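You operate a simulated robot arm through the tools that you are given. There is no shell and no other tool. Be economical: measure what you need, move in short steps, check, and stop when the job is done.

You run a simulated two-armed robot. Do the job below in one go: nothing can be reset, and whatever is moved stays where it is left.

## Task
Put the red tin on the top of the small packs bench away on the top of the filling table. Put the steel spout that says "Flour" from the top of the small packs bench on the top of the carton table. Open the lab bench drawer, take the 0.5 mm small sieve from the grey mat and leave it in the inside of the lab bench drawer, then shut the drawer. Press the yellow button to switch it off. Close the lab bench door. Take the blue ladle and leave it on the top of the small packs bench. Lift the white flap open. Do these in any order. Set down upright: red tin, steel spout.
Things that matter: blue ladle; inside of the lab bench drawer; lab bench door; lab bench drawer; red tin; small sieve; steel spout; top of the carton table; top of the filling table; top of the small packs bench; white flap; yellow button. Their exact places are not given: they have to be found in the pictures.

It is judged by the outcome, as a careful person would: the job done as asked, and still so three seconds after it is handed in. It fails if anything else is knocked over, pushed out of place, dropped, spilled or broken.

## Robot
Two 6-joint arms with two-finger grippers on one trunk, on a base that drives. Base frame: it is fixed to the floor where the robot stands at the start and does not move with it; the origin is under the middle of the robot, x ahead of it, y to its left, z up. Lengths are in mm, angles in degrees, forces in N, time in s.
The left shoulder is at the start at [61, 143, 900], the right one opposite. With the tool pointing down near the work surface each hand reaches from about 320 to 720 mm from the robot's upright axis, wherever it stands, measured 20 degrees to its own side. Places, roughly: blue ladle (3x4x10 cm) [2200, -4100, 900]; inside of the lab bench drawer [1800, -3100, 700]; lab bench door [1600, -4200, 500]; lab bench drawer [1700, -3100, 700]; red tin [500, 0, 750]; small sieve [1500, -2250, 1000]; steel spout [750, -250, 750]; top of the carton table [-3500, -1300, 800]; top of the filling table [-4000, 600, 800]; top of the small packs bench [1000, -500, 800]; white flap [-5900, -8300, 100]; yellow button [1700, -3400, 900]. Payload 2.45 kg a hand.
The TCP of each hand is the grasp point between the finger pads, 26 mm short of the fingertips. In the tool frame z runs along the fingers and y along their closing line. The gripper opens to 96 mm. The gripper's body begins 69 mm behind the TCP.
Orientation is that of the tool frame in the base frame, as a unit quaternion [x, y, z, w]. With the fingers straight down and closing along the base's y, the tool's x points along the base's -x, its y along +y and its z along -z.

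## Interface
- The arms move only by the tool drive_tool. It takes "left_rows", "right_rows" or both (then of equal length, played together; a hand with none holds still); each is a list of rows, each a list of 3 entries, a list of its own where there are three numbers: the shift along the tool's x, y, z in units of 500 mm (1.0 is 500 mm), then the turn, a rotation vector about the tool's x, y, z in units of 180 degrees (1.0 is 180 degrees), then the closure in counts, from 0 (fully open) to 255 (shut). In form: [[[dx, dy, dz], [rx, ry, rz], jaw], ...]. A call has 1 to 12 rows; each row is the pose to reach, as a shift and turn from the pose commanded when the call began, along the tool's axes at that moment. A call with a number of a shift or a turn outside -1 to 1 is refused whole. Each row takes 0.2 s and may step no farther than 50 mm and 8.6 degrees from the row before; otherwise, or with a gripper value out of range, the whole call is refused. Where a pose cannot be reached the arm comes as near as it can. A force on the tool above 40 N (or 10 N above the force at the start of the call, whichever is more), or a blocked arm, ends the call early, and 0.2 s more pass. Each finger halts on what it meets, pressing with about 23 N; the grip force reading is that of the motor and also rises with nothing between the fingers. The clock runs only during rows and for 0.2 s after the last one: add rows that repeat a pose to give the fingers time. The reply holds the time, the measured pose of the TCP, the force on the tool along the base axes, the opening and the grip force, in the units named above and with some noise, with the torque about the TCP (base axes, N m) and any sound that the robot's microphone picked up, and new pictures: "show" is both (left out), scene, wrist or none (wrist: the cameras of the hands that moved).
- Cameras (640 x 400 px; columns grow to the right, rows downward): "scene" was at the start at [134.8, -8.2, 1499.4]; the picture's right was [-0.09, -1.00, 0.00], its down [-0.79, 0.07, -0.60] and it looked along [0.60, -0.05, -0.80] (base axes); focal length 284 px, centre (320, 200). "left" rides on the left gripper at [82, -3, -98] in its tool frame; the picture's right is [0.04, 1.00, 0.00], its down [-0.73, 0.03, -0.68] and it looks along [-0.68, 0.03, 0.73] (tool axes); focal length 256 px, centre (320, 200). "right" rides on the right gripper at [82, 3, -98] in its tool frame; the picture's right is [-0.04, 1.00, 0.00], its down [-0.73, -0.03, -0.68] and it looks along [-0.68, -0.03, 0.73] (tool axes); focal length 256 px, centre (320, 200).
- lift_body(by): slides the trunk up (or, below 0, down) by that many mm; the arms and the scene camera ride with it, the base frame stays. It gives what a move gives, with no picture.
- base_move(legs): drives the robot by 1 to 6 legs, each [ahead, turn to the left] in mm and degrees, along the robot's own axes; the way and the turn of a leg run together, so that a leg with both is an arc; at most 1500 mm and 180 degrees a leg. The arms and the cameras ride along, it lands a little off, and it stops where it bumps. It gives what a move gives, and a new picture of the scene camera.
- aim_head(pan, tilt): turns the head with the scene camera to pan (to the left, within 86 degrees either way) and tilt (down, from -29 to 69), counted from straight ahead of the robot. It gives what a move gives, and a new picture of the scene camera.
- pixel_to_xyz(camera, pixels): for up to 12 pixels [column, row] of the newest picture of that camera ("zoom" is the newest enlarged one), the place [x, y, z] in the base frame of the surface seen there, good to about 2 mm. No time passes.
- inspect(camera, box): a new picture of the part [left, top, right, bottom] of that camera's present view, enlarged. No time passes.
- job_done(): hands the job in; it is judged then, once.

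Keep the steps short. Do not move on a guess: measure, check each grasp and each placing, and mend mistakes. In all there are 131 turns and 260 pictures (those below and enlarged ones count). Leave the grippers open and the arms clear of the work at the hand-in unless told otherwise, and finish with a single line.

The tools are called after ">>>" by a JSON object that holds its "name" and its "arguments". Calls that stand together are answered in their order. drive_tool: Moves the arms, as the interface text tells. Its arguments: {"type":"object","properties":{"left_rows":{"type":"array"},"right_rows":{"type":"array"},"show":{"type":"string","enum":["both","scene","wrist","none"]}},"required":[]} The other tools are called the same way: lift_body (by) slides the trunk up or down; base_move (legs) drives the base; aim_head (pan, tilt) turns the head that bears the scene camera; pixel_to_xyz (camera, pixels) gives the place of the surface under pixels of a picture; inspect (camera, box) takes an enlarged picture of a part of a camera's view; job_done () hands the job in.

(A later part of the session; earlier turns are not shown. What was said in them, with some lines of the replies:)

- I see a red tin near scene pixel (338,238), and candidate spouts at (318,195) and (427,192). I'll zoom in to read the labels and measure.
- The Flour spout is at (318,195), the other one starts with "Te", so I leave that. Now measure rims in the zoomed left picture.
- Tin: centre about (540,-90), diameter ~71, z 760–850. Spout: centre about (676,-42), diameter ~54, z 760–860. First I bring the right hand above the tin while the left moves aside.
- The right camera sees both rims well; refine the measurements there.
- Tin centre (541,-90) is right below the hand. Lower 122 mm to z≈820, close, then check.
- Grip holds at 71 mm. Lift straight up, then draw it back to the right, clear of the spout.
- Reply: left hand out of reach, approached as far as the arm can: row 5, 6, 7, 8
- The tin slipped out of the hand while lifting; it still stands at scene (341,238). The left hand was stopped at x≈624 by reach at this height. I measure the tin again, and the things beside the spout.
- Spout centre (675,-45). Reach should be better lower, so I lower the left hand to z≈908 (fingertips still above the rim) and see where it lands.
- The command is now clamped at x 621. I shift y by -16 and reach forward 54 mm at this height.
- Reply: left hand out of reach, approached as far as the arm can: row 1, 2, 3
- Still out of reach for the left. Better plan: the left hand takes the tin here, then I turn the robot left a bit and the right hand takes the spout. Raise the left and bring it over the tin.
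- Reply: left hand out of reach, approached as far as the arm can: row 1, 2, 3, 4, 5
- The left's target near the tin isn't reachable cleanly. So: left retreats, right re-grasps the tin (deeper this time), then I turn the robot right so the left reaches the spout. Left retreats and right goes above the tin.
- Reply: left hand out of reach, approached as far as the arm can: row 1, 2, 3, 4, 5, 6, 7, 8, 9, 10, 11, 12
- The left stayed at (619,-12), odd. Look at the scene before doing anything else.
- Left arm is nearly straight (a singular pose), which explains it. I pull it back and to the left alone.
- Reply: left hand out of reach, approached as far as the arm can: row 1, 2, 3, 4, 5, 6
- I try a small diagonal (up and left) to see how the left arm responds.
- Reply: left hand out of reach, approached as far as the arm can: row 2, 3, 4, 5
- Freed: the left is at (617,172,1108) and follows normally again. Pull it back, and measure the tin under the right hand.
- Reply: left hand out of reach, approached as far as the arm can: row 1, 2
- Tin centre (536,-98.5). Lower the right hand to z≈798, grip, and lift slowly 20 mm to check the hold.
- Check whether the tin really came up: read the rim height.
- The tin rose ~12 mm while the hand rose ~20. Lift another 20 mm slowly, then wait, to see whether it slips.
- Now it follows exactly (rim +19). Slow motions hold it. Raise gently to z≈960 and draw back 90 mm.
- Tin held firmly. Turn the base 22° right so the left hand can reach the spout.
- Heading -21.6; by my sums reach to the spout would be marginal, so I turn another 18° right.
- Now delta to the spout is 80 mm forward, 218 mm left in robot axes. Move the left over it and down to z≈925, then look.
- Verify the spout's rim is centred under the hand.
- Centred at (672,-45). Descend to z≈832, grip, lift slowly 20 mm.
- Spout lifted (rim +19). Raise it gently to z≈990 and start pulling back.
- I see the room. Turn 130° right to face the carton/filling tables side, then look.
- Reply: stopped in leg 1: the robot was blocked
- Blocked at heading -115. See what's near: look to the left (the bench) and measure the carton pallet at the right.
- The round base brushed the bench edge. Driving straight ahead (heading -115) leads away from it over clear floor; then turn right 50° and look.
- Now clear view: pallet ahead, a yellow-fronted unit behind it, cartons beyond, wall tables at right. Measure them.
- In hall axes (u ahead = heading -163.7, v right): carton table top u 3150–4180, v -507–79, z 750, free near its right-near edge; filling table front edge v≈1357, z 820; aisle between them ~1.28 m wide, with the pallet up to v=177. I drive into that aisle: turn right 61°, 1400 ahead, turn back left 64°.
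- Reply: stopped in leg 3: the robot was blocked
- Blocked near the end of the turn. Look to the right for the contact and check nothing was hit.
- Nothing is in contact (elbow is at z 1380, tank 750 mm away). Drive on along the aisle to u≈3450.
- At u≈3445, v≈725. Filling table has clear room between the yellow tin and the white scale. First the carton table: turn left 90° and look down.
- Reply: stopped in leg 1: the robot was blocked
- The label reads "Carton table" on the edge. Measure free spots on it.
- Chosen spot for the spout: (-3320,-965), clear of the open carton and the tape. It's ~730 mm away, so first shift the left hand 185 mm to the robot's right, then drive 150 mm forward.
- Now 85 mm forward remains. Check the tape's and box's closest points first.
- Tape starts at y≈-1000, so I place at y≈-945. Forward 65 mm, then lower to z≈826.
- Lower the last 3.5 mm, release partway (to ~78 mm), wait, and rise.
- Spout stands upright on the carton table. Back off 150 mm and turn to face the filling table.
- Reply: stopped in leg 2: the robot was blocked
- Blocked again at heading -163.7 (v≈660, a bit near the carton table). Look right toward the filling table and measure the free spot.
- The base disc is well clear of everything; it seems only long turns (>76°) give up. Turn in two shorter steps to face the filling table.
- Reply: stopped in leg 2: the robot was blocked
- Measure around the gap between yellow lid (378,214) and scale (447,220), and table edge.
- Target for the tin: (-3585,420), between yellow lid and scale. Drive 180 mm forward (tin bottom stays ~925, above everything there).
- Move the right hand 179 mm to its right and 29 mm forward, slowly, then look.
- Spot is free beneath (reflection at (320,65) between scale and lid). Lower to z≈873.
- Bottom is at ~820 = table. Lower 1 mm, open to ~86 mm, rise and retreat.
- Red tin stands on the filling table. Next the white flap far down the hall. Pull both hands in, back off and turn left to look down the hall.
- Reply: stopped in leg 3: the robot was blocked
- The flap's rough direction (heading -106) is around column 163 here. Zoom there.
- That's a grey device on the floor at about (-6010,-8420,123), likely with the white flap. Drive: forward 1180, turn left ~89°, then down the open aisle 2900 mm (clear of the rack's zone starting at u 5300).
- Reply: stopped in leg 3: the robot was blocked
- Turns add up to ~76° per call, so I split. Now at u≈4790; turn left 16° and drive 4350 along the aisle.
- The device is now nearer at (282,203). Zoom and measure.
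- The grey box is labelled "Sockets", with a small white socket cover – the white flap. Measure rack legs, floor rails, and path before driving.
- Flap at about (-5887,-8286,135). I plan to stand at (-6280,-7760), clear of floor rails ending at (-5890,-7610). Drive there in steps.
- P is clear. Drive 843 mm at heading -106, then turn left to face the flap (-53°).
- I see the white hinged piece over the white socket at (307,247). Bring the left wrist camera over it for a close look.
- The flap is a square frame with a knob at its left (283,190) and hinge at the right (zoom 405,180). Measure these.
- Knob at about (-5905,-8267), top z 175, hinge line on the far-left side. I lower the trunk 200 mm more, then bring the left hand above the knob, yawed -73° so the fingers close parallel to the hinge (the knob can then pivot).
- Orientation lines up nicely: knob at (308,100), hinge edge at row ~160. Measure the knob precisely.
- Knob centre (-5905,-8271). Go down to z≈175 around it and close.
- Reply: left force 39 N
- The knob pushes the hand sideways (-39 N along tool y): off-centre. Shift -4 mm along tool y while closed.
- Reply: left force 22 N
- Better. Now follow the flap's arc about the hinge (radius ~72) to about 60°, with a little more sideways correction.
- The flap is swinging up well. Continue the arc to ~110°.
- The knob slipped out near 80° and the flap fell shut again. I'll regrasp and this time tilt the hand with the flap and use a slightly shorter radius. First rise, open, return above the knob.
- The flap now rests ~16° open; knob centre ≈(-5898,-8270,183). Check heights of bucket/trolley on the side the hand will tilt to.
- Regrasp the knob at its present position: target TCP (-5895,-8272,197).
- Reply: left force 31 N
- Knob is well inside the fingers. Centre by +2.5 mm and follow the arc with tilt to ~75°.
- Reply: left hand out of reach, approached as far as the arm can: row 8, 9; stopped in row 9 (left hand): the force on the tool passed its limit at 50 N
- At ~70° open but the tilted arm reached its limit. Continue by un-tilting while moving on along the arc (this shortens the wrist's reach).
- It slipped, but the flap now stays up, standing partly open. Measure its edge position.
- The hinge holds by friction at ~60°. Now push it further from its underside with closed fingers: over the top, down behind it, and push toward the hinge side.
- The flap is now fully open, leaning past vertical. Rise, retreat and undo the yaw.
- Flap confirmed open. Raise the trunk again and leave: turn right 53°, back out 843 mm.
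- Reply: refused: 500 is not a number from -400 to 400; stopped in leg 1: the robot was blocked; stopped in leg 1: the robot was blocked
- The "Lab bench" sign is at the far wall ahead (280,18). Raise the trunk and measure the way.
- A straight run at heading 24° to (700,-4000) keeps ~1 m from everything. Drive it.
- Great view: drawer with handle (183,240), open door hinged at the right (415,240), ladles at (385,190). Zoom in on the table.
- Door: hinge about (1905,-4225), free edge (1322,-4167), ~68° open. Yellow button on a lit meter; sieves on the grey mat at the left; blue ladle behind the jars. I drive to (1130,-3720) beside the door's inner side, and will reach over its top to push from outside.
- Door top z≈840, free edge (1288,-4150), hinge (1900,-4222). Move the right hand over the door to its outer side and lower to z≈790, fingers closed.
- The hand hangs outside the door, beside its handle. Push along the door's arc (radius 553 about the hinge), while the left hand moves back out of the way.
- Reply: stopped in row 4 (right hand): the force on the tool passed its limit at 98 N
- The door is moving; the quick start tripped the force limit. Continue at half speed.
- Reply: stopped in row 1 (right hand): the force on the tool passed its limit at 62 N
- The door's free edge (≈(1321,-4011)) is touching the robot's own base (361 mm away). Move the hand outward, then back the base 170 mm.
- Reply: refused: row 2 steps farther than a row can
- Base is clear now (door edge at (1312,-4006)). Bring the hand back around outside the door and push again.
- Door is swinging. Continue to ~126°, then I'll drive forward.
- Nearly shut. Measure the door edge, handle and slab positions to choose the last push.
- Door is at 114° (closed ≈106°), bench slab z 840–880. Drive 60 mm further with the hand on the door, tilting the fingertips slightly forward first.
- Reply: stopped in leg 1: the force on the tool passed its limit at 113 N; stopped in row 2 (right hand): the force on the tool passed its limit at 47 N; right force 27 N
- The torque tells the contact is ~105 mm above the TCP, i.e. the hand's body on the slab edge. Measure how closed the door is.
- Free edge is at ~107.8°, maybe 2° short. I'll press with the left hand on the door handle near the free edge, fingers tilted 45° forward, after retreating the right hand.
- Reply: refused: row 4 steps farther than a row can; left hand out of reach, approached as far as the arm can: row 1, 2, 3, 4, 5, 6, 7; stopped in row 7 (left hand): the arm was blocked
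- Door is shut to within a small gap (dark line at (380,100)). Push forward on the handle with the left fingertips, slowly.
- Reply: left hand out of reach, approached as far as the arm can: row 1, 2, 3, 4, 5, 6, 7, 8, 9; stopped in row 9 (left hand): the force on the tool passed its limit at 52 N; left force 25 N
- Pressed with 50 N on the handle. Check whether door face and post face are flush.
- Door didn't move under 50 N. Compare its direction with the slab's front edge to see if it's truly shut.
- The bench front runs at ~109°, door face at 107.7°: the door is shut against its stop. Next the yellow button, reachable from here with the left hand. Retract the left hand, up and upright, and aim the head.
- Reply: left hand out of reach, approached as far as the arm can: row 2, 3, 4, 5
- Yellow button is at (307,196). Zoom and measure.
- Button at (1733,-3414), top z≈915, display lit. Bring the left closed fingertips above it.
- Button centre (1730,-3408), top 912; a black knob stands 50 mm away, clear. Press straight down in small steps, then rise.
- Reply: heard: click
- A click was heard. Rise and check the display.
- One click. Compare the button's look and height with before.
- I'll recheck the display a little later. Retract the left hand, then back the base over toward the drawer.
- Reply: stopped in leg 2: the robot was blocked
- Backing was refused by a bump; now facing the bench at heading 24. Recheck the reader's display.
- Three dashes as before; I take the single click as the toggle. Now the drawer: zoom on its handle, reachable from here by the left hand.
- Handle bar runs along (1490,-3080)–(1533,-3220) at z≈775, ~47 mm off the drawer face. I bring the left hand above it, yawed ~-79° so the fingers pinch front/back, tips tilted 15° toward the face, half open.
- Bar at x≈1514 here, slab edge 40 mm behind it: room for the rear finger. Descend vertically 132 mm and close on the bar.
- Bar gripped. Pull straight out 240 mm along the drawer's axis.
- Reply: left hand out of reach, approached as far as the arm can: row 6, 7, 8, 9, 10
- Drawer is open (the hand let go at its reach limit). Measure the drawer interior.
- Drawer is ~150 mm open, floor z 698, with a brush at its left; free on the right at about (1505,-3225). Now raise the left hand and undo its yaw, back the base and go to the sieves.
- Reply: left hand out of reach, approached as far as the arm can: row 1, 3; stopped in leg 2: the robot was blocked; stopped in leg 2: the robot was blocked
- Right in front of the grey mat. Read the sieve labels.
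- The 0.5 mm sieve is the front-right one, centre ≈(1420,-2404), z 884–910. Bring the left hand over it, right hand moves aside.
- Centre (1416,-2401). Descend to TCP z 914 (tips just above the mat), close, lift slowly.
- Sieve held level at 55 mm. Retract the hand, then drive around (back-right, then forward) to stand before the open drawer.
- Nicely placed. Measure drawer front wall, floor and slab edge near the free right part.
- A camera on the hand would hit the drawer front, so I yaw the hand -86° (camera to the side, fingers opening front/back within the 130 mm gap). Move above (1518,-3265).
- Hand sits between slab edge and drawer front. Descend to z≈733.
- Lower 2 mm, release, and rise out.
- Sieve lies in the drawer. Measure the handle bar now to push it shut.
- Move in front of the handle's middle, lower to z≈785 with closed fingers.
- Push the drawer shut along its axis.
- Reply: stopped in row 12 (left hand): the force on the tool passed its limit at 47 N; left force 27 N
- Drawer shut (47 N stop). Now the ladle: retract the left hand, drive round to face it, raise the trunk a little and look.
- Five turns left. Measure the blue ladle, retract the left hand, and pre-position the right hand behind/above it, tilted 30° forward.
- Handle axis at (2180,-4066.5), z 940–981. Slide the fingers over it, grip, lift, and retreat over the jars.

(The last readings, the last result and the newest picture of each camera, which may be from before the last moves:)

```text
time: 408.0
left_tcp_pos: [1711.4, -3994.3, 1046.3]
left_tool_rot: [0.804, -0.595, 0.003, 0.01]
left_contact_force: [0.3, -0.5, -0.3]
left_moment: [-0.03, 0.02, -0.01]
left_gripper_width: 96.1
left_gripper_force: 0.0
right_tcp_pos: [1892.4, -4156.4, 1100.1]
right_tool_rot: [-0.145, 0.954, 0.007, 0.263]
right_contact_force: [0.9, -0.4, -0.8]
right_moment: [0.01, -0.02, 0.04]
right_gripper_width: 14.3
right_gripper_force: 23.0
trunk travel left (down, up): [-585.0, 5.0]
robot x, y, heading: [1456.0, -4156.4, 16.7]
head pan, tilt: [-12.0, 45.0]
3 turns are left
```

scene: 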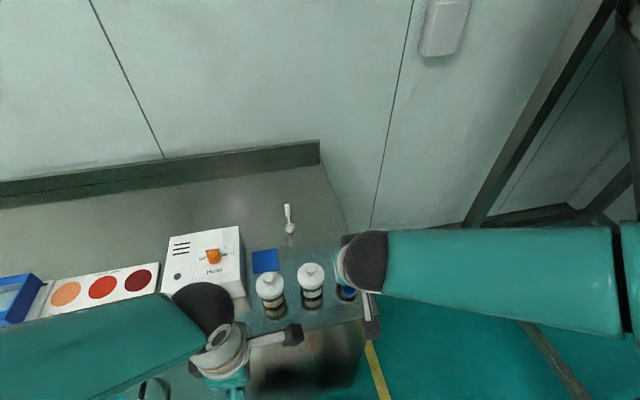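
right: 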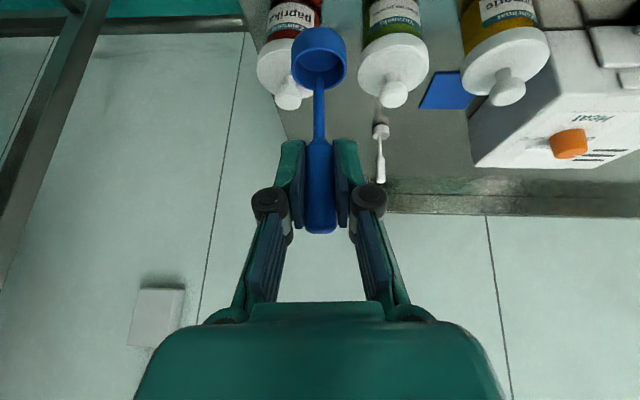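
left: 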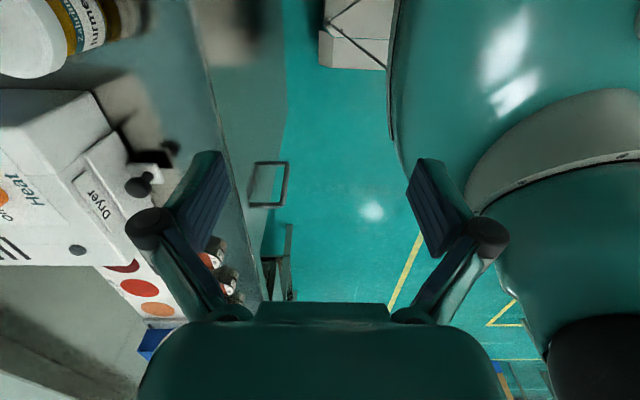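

Ladle held. Now drive to the small packs bench: back out, turn left in two steps, run up the clear aisle, turn right to face the bench, and look at the spot where the tin stood.

>>> {"name": "base_move", "arguments": {"legs": [[-620, 0], [0, 44]]}}

>>> {"name": "base_move", "arguments": {"legs": [[0, 42.3], [1460, 0], [1460, 0], [1446, 0]]}}

>>> {"name": "base_move", "arguments": {"legs": [[0, -55]]}}

>>> {"name": "base_move", "arguments": {"legs": [[0, -47]]}}

>>> {"name": "aim_head", "arguments": {"pan": -5, "tilt": 50}}

```text
time: 413.7
left_tcp_pos: [947.9, -4041.2, 1045.5]
left_tool_rot: [0.967, -0.253, 0.008, 0.007]
left_contact_force: [-1.1, 0.9, 0.8]
left_moment: [-0.01, 0.02, -0.02]
left_gripper_width: 96.0
left_gripper_force: 0.0
right_tcp_pos: [1191.5, -4033.6, 1099.4]
right_tool_rot: [-0.49, 0.832, 0.104, 0.241]
right_contact_force: [0.2, -0.8, -0.2]
right_moment: [0.0, 0.02, 0.02]
right_gripper_width: 14.2
right_gripper_force: 22.7
trunk travel left (down, up): [-585.0, 5.0]
robot x, y, heading: [891.3, -4339.2, 60.4]
head pan, tilt: [-12.0, 45.0]
```

scene: 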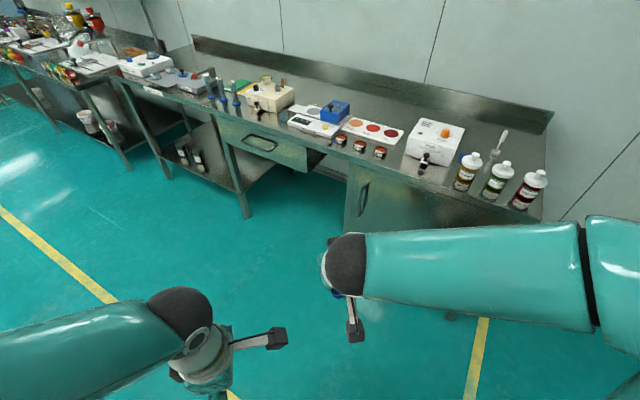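

```text
time: 437.1
left_tcp_pos: [-224.3, 166.0, 1045.4]
left_tool_rot: [0.992, 0.128, 0.01, 0.005]
left_contact_force: [-0.5, -0.1, -0.1]
left_moment: [-0.01, -0.01, -0.02]
left_gripper_width: 96.0
left_gripper_force: 0.1
right_tcp_pos: [-54.9, 339.7, 1099.4]
right_tool_rot: [0.765, -0.588, -0.186, -0.185]
right_contact_force: [0.0, 0.0, -1.0]
right_moment: [-0.01, 0.04, 0.05]
right_gripper_width: 14.4
right_gripper_force: 23.5
trunk travel left (down, up): [-585.0, 5.0]
robot x, y, heading: [-55.1, -86.6, 104.5]
head pan, tilt: [-12.0, 45.0]
```

scene: 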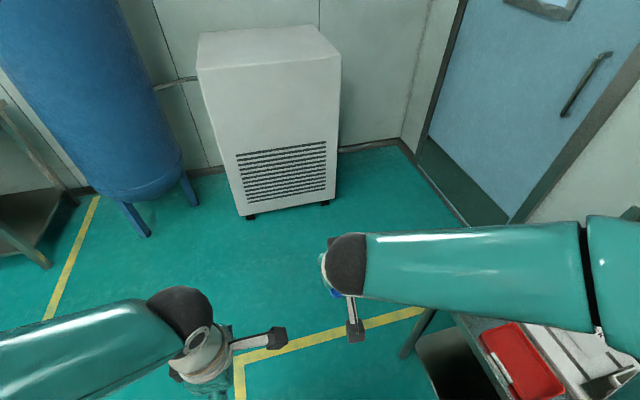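

```text
time: 440.3
left_tcp_pos: [62.9, 197.7, 1046.4]
left_tool_rot: [0.936, -0.353, 0.007, 0.008]
left_contact_force: [0.6, 0.1, 0.7]
left_moment: [-0.02, 0.03, -0.05]
left_gripper_width: 95.8
left_gripper_force: 0.1
right_tcp_pos: [302.5, 154.2, 1100.1]
right_tool_rot: [-0.4, 0.878, 0.077, 0.25]
right_contact_force: [-0.8, -0.2, -0.2]
right_moment: [0.0, -0.03, 0.0]
right_gripper_width: 14.4
right_gripper_force: 22.8
trunk travel left (down, up): [-585.0, 5.0]
robot x, y, heading: [-74.4, -67.1, 48.8]
head pan, tilt: [-12.0, 45.0]
```

scene: 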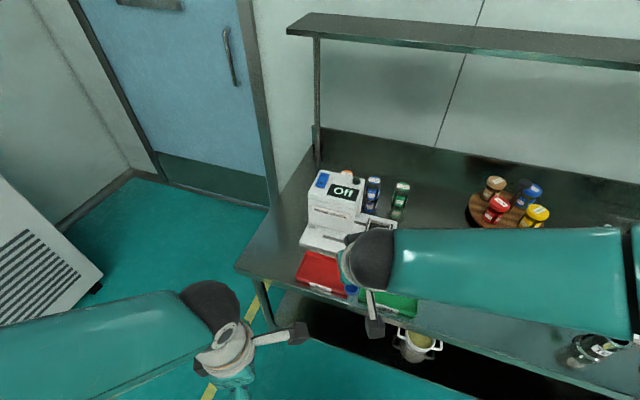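

```text
time: 443.1
left_tcp_pos: [206.9, 13.7, 1045.9]
left_tool_rot: [0.717, -0.697, 0.003, 0.01]
left_contact_force: [-0.3, 0.8, -0.1]
left_moment: [-0.01, -0.02, 0.02]
left_gripper_width: 96.2
left_gripper_force: 0.0
right_tcp_pos: [339.4, -191.5, 1101.2]
right_tool_rot: [-0.017, 0.965, -0.028, 0.26]
right_contact_force: [0.0, 0.3, -0.9]
right_moment: [0.0, -0.03, 0.0]
right_gripper_width: 14.6
right_gripper_force: 22.6
trunk travel left (down, up): [-585.0, 5.0]
robot x, y, heading: [-79.4, -42.2, 2.2]
head pan, tilt: [-12.0, 45.0]
```

scene: 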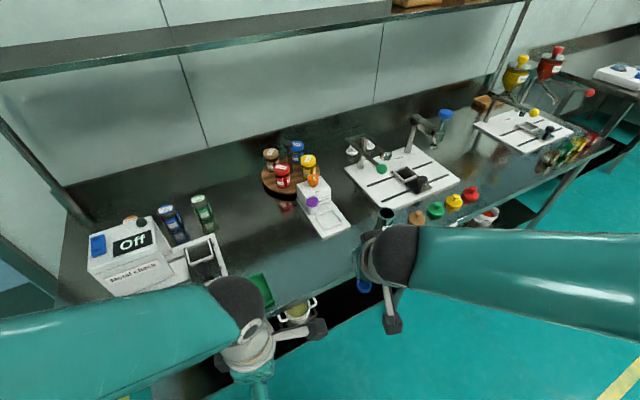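

```text
time: 443.8
left_tcp_pos: [207.9, 12.9, 1046.5]
left_tool_rot: [0.717, -0.697, 0.004, 0.011]
left_contact_force: [-0.6, -0.5, 0.2]
left_moment: [0.04, -0.01, 0.0]
left_gripper_width: 95.8
left_gripper_force: 0.1
right_tcp_pos: [339.1, -191.2, 1101.4]
right_tool_rot: [-0.017, 0.965, -0.029, 0.261]
right_contact_force: [0.8, -0.3, 0.3]
right_moment: [-0.01, 0.04, 0.02]
right_gripper_width: 14.6
right_gripper_force: 22.6
trunk travel left (down, up): [-585.0, 5.0]
robot x, y, heading: [-76.1, -39.1, 2.0]
head pan, tilt: [-5.0, 50.0]
2 turns are left
```

scene: 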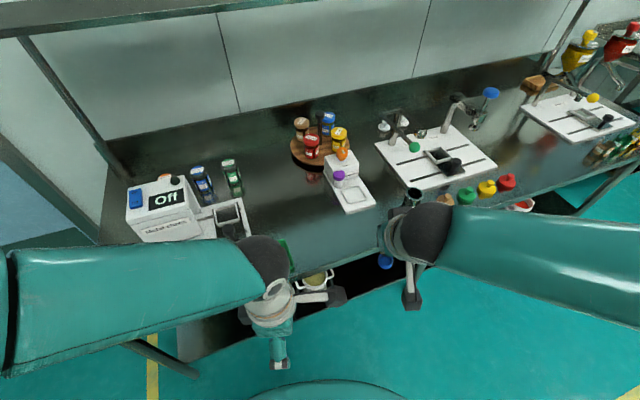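

Well placed at (-76,-39). Move the ladle above the tin's old spot (575,-95), lower until it touches the bench (z 760), release and retreat; left hand moves aside.

>>> {"name": "drive_tool", "arguments": {"left_rows": [[[-0.08, 0, 0], [0, 0, 0], 0], [[-0.16, 0, 0], [0, 0, 0], 0], [[-0.24, 0, 0], [0, 0, 0], 0], [[-0.3, 0, 0], [0, 0, 0], 0], [[-0.3, 0, 0], [0, 0, 0], 0]], "show": "none"}}

>>> {"name": "drive_tool", "arguments": {"right_rows": [[[-0.045, 0.028, 0.057], [0, 0, 0], 255], [[-0.09, 0.056, 0.115], [0, 0, 0], 255], [[-0.135, 0.084, 0.172], [0, 0, 0], 255], [[-0.18, 0.112, 0.23], [0, 0, 0], 255], [[-0.226, 0.14, 0.287], [0, 0, 0], 255], [[-0.271, 0.168, 0.345], [0, 0, 0], 255], [[-0.316, 0.196, 0.402], [0, 0, 0], 255], [[-0.276, 0.201, 0.47], [0, 0, 0], 255], [[-0.236, 0.206, 0.539], [0, 0, 0], 255], [[-0.196, 0.211, 0.608], [0, 0, 0], 255], [[-0.165, 0.215, 0.661], [0, 0, 0], 255], [[-0.152, 0.217, 0.684], [0, 0, 0], 255]], "show": "wrist"}}

>>> {"name": "drive_tool", "arguments": {"right_rows": [[[0.001, 0, 0.0017], [0, 0, 0], 255], [[0.002, 0.0003, 0.0035], [0, 0, 0], 255], [[0.002, 0.0003, 0.0035], [0, 0, 0], 255], [[0.002, 0.0003, 0.0035], [0, 0, 0], 200], [[0.002, 0.0003, 0.0035], [0, 0, 0], 100], [[0.002, 0.0003, 0.0035], [0, 0, 0], 100], [[0.002, 0.0003, -0.04], [0, 0, 0], 100], [[0.002, 0.0003, -0.11], [0, 0, 0], 100], [[0.002, 0.0003, -0.2], [0, 0, 0], 100], [[0.002, 0.0003, -0.29], [0, 0, 0], 50], [[0.002, 0.0003, -0.38], [0, 0, 0], 0], [[0.05, 0.0003, -0.44], [0, 0, 0], 0]], "show": "both"}}

```text
time: 445.0
left_tcp_pos: [203.2, 161.4, 1044.4]
left_tool_rot: [0.717, -0.697, 0.003, 0.011]
left_contact_force: [0.6, -0.5, -0.4]
left_moment: [0.01, 0.01, -0.01]
left_gripper_width: 96.0
left_gripper_force: 0.0
right_tcp_pos: [339.7, -191.7, 1100.9]
right_tool_rot: [-0.017, 0.965, -0.028, 0.261]
right_contact_force: [-0.3, -0.6, -1.0]
right_moment: [0.02, 0.0, -0.01]
right_gripper_width: 14.5
right_gripper_force: 22.5
trunk travel left (down, up): [-585.0, 5.0]
robot x, y, heading: [-76.7, -42.2, 2.0]
head pan, tilt: [-5.0, 50.0]
```

```text
time: 447.6
left_tcp_pos: [202.3, 161.7, 1044.1]
left_tool_rot: [0.717, -0.697, 0.003, 0.011]
left_contact_force: [0.9, -0.2, -0.3]
left_moment: [0.0, 0.01, -0.01]
left_gripper_width: 95.6
left_gripper_force: 0.1
right_tcp_pos: [576.7, -95.8, 837.1]
right_tool_rot: [-0.017, 0.965, -0.028, 0.26]
right_contact_force: [0.6, 1.2, 0.1]
right_moment: [0.01, -0.02, -0.02]
right_gripper_width: 14.3
right_gripper_force: 22.7
trunk travel left (down, up): [-585.0, 5.0]
robot x, y, heading: [-76.4, -42.2, 2.2]
head pan, tilt: [-5.0, 50.0]
```

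right: 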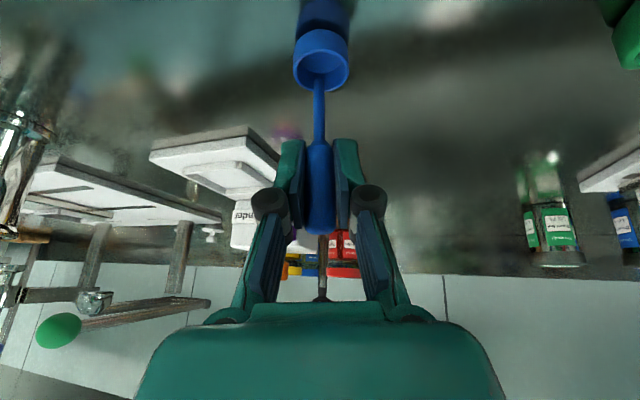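

```text
time: 450.2
left_tcp_pos: [203.6, 161.6, 1044.4]
left_tool_rot: [0.717, -0.697, 0.003, 0.011]
left_contact_force: [-0.2, 0.0, 0.0]
left_moment: [-0.01, 0.01, -0.03]
left_gripper_width: 96.1
left_gripper_force: 0.0
right_tcp_pos: [444.8, -82.0, 1016.2]
right_tool_rot: [-0.016, 0.965, -0.029, 0.26]
right_contact_force: [-0.1, 0.1, 0.4]
right_moment: [-0.01, -0.03, -0.03]
right_gripper_width: 96.0
right_gripper_force: 0.1
trunk travel left (down, up): [-585.0, 5.0]
robot x, y, heading: [-79.1, -41.4, 2.0]
head pan, tilt: [-5.0, 50.0]
1 turns are left
```

scene: 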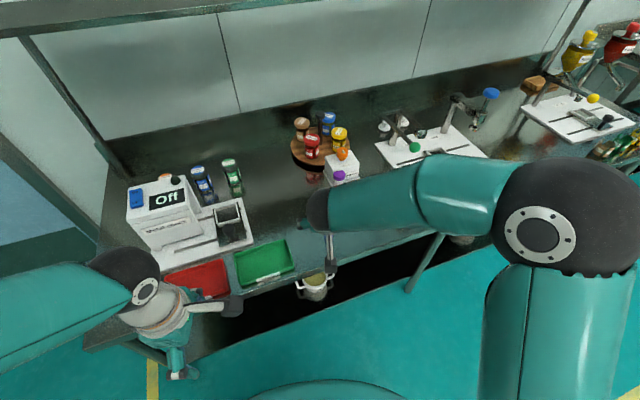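
right: 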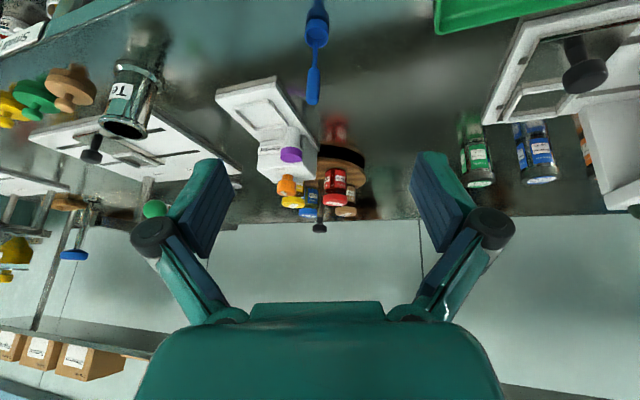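

The right picture shows the blue ladle standing on the small packs bench at (316,50), with both grippers open and clear. This is the last turn, so I hand the job in.

>>> {"name": "job_done", "arguments": {}}

```text
The job is handed in.
```

I handed the job in with all seven tasks carried out; the one I couldn't confirm is the yellow button, which clicked once when pressed but whose display looked the same afterwards.
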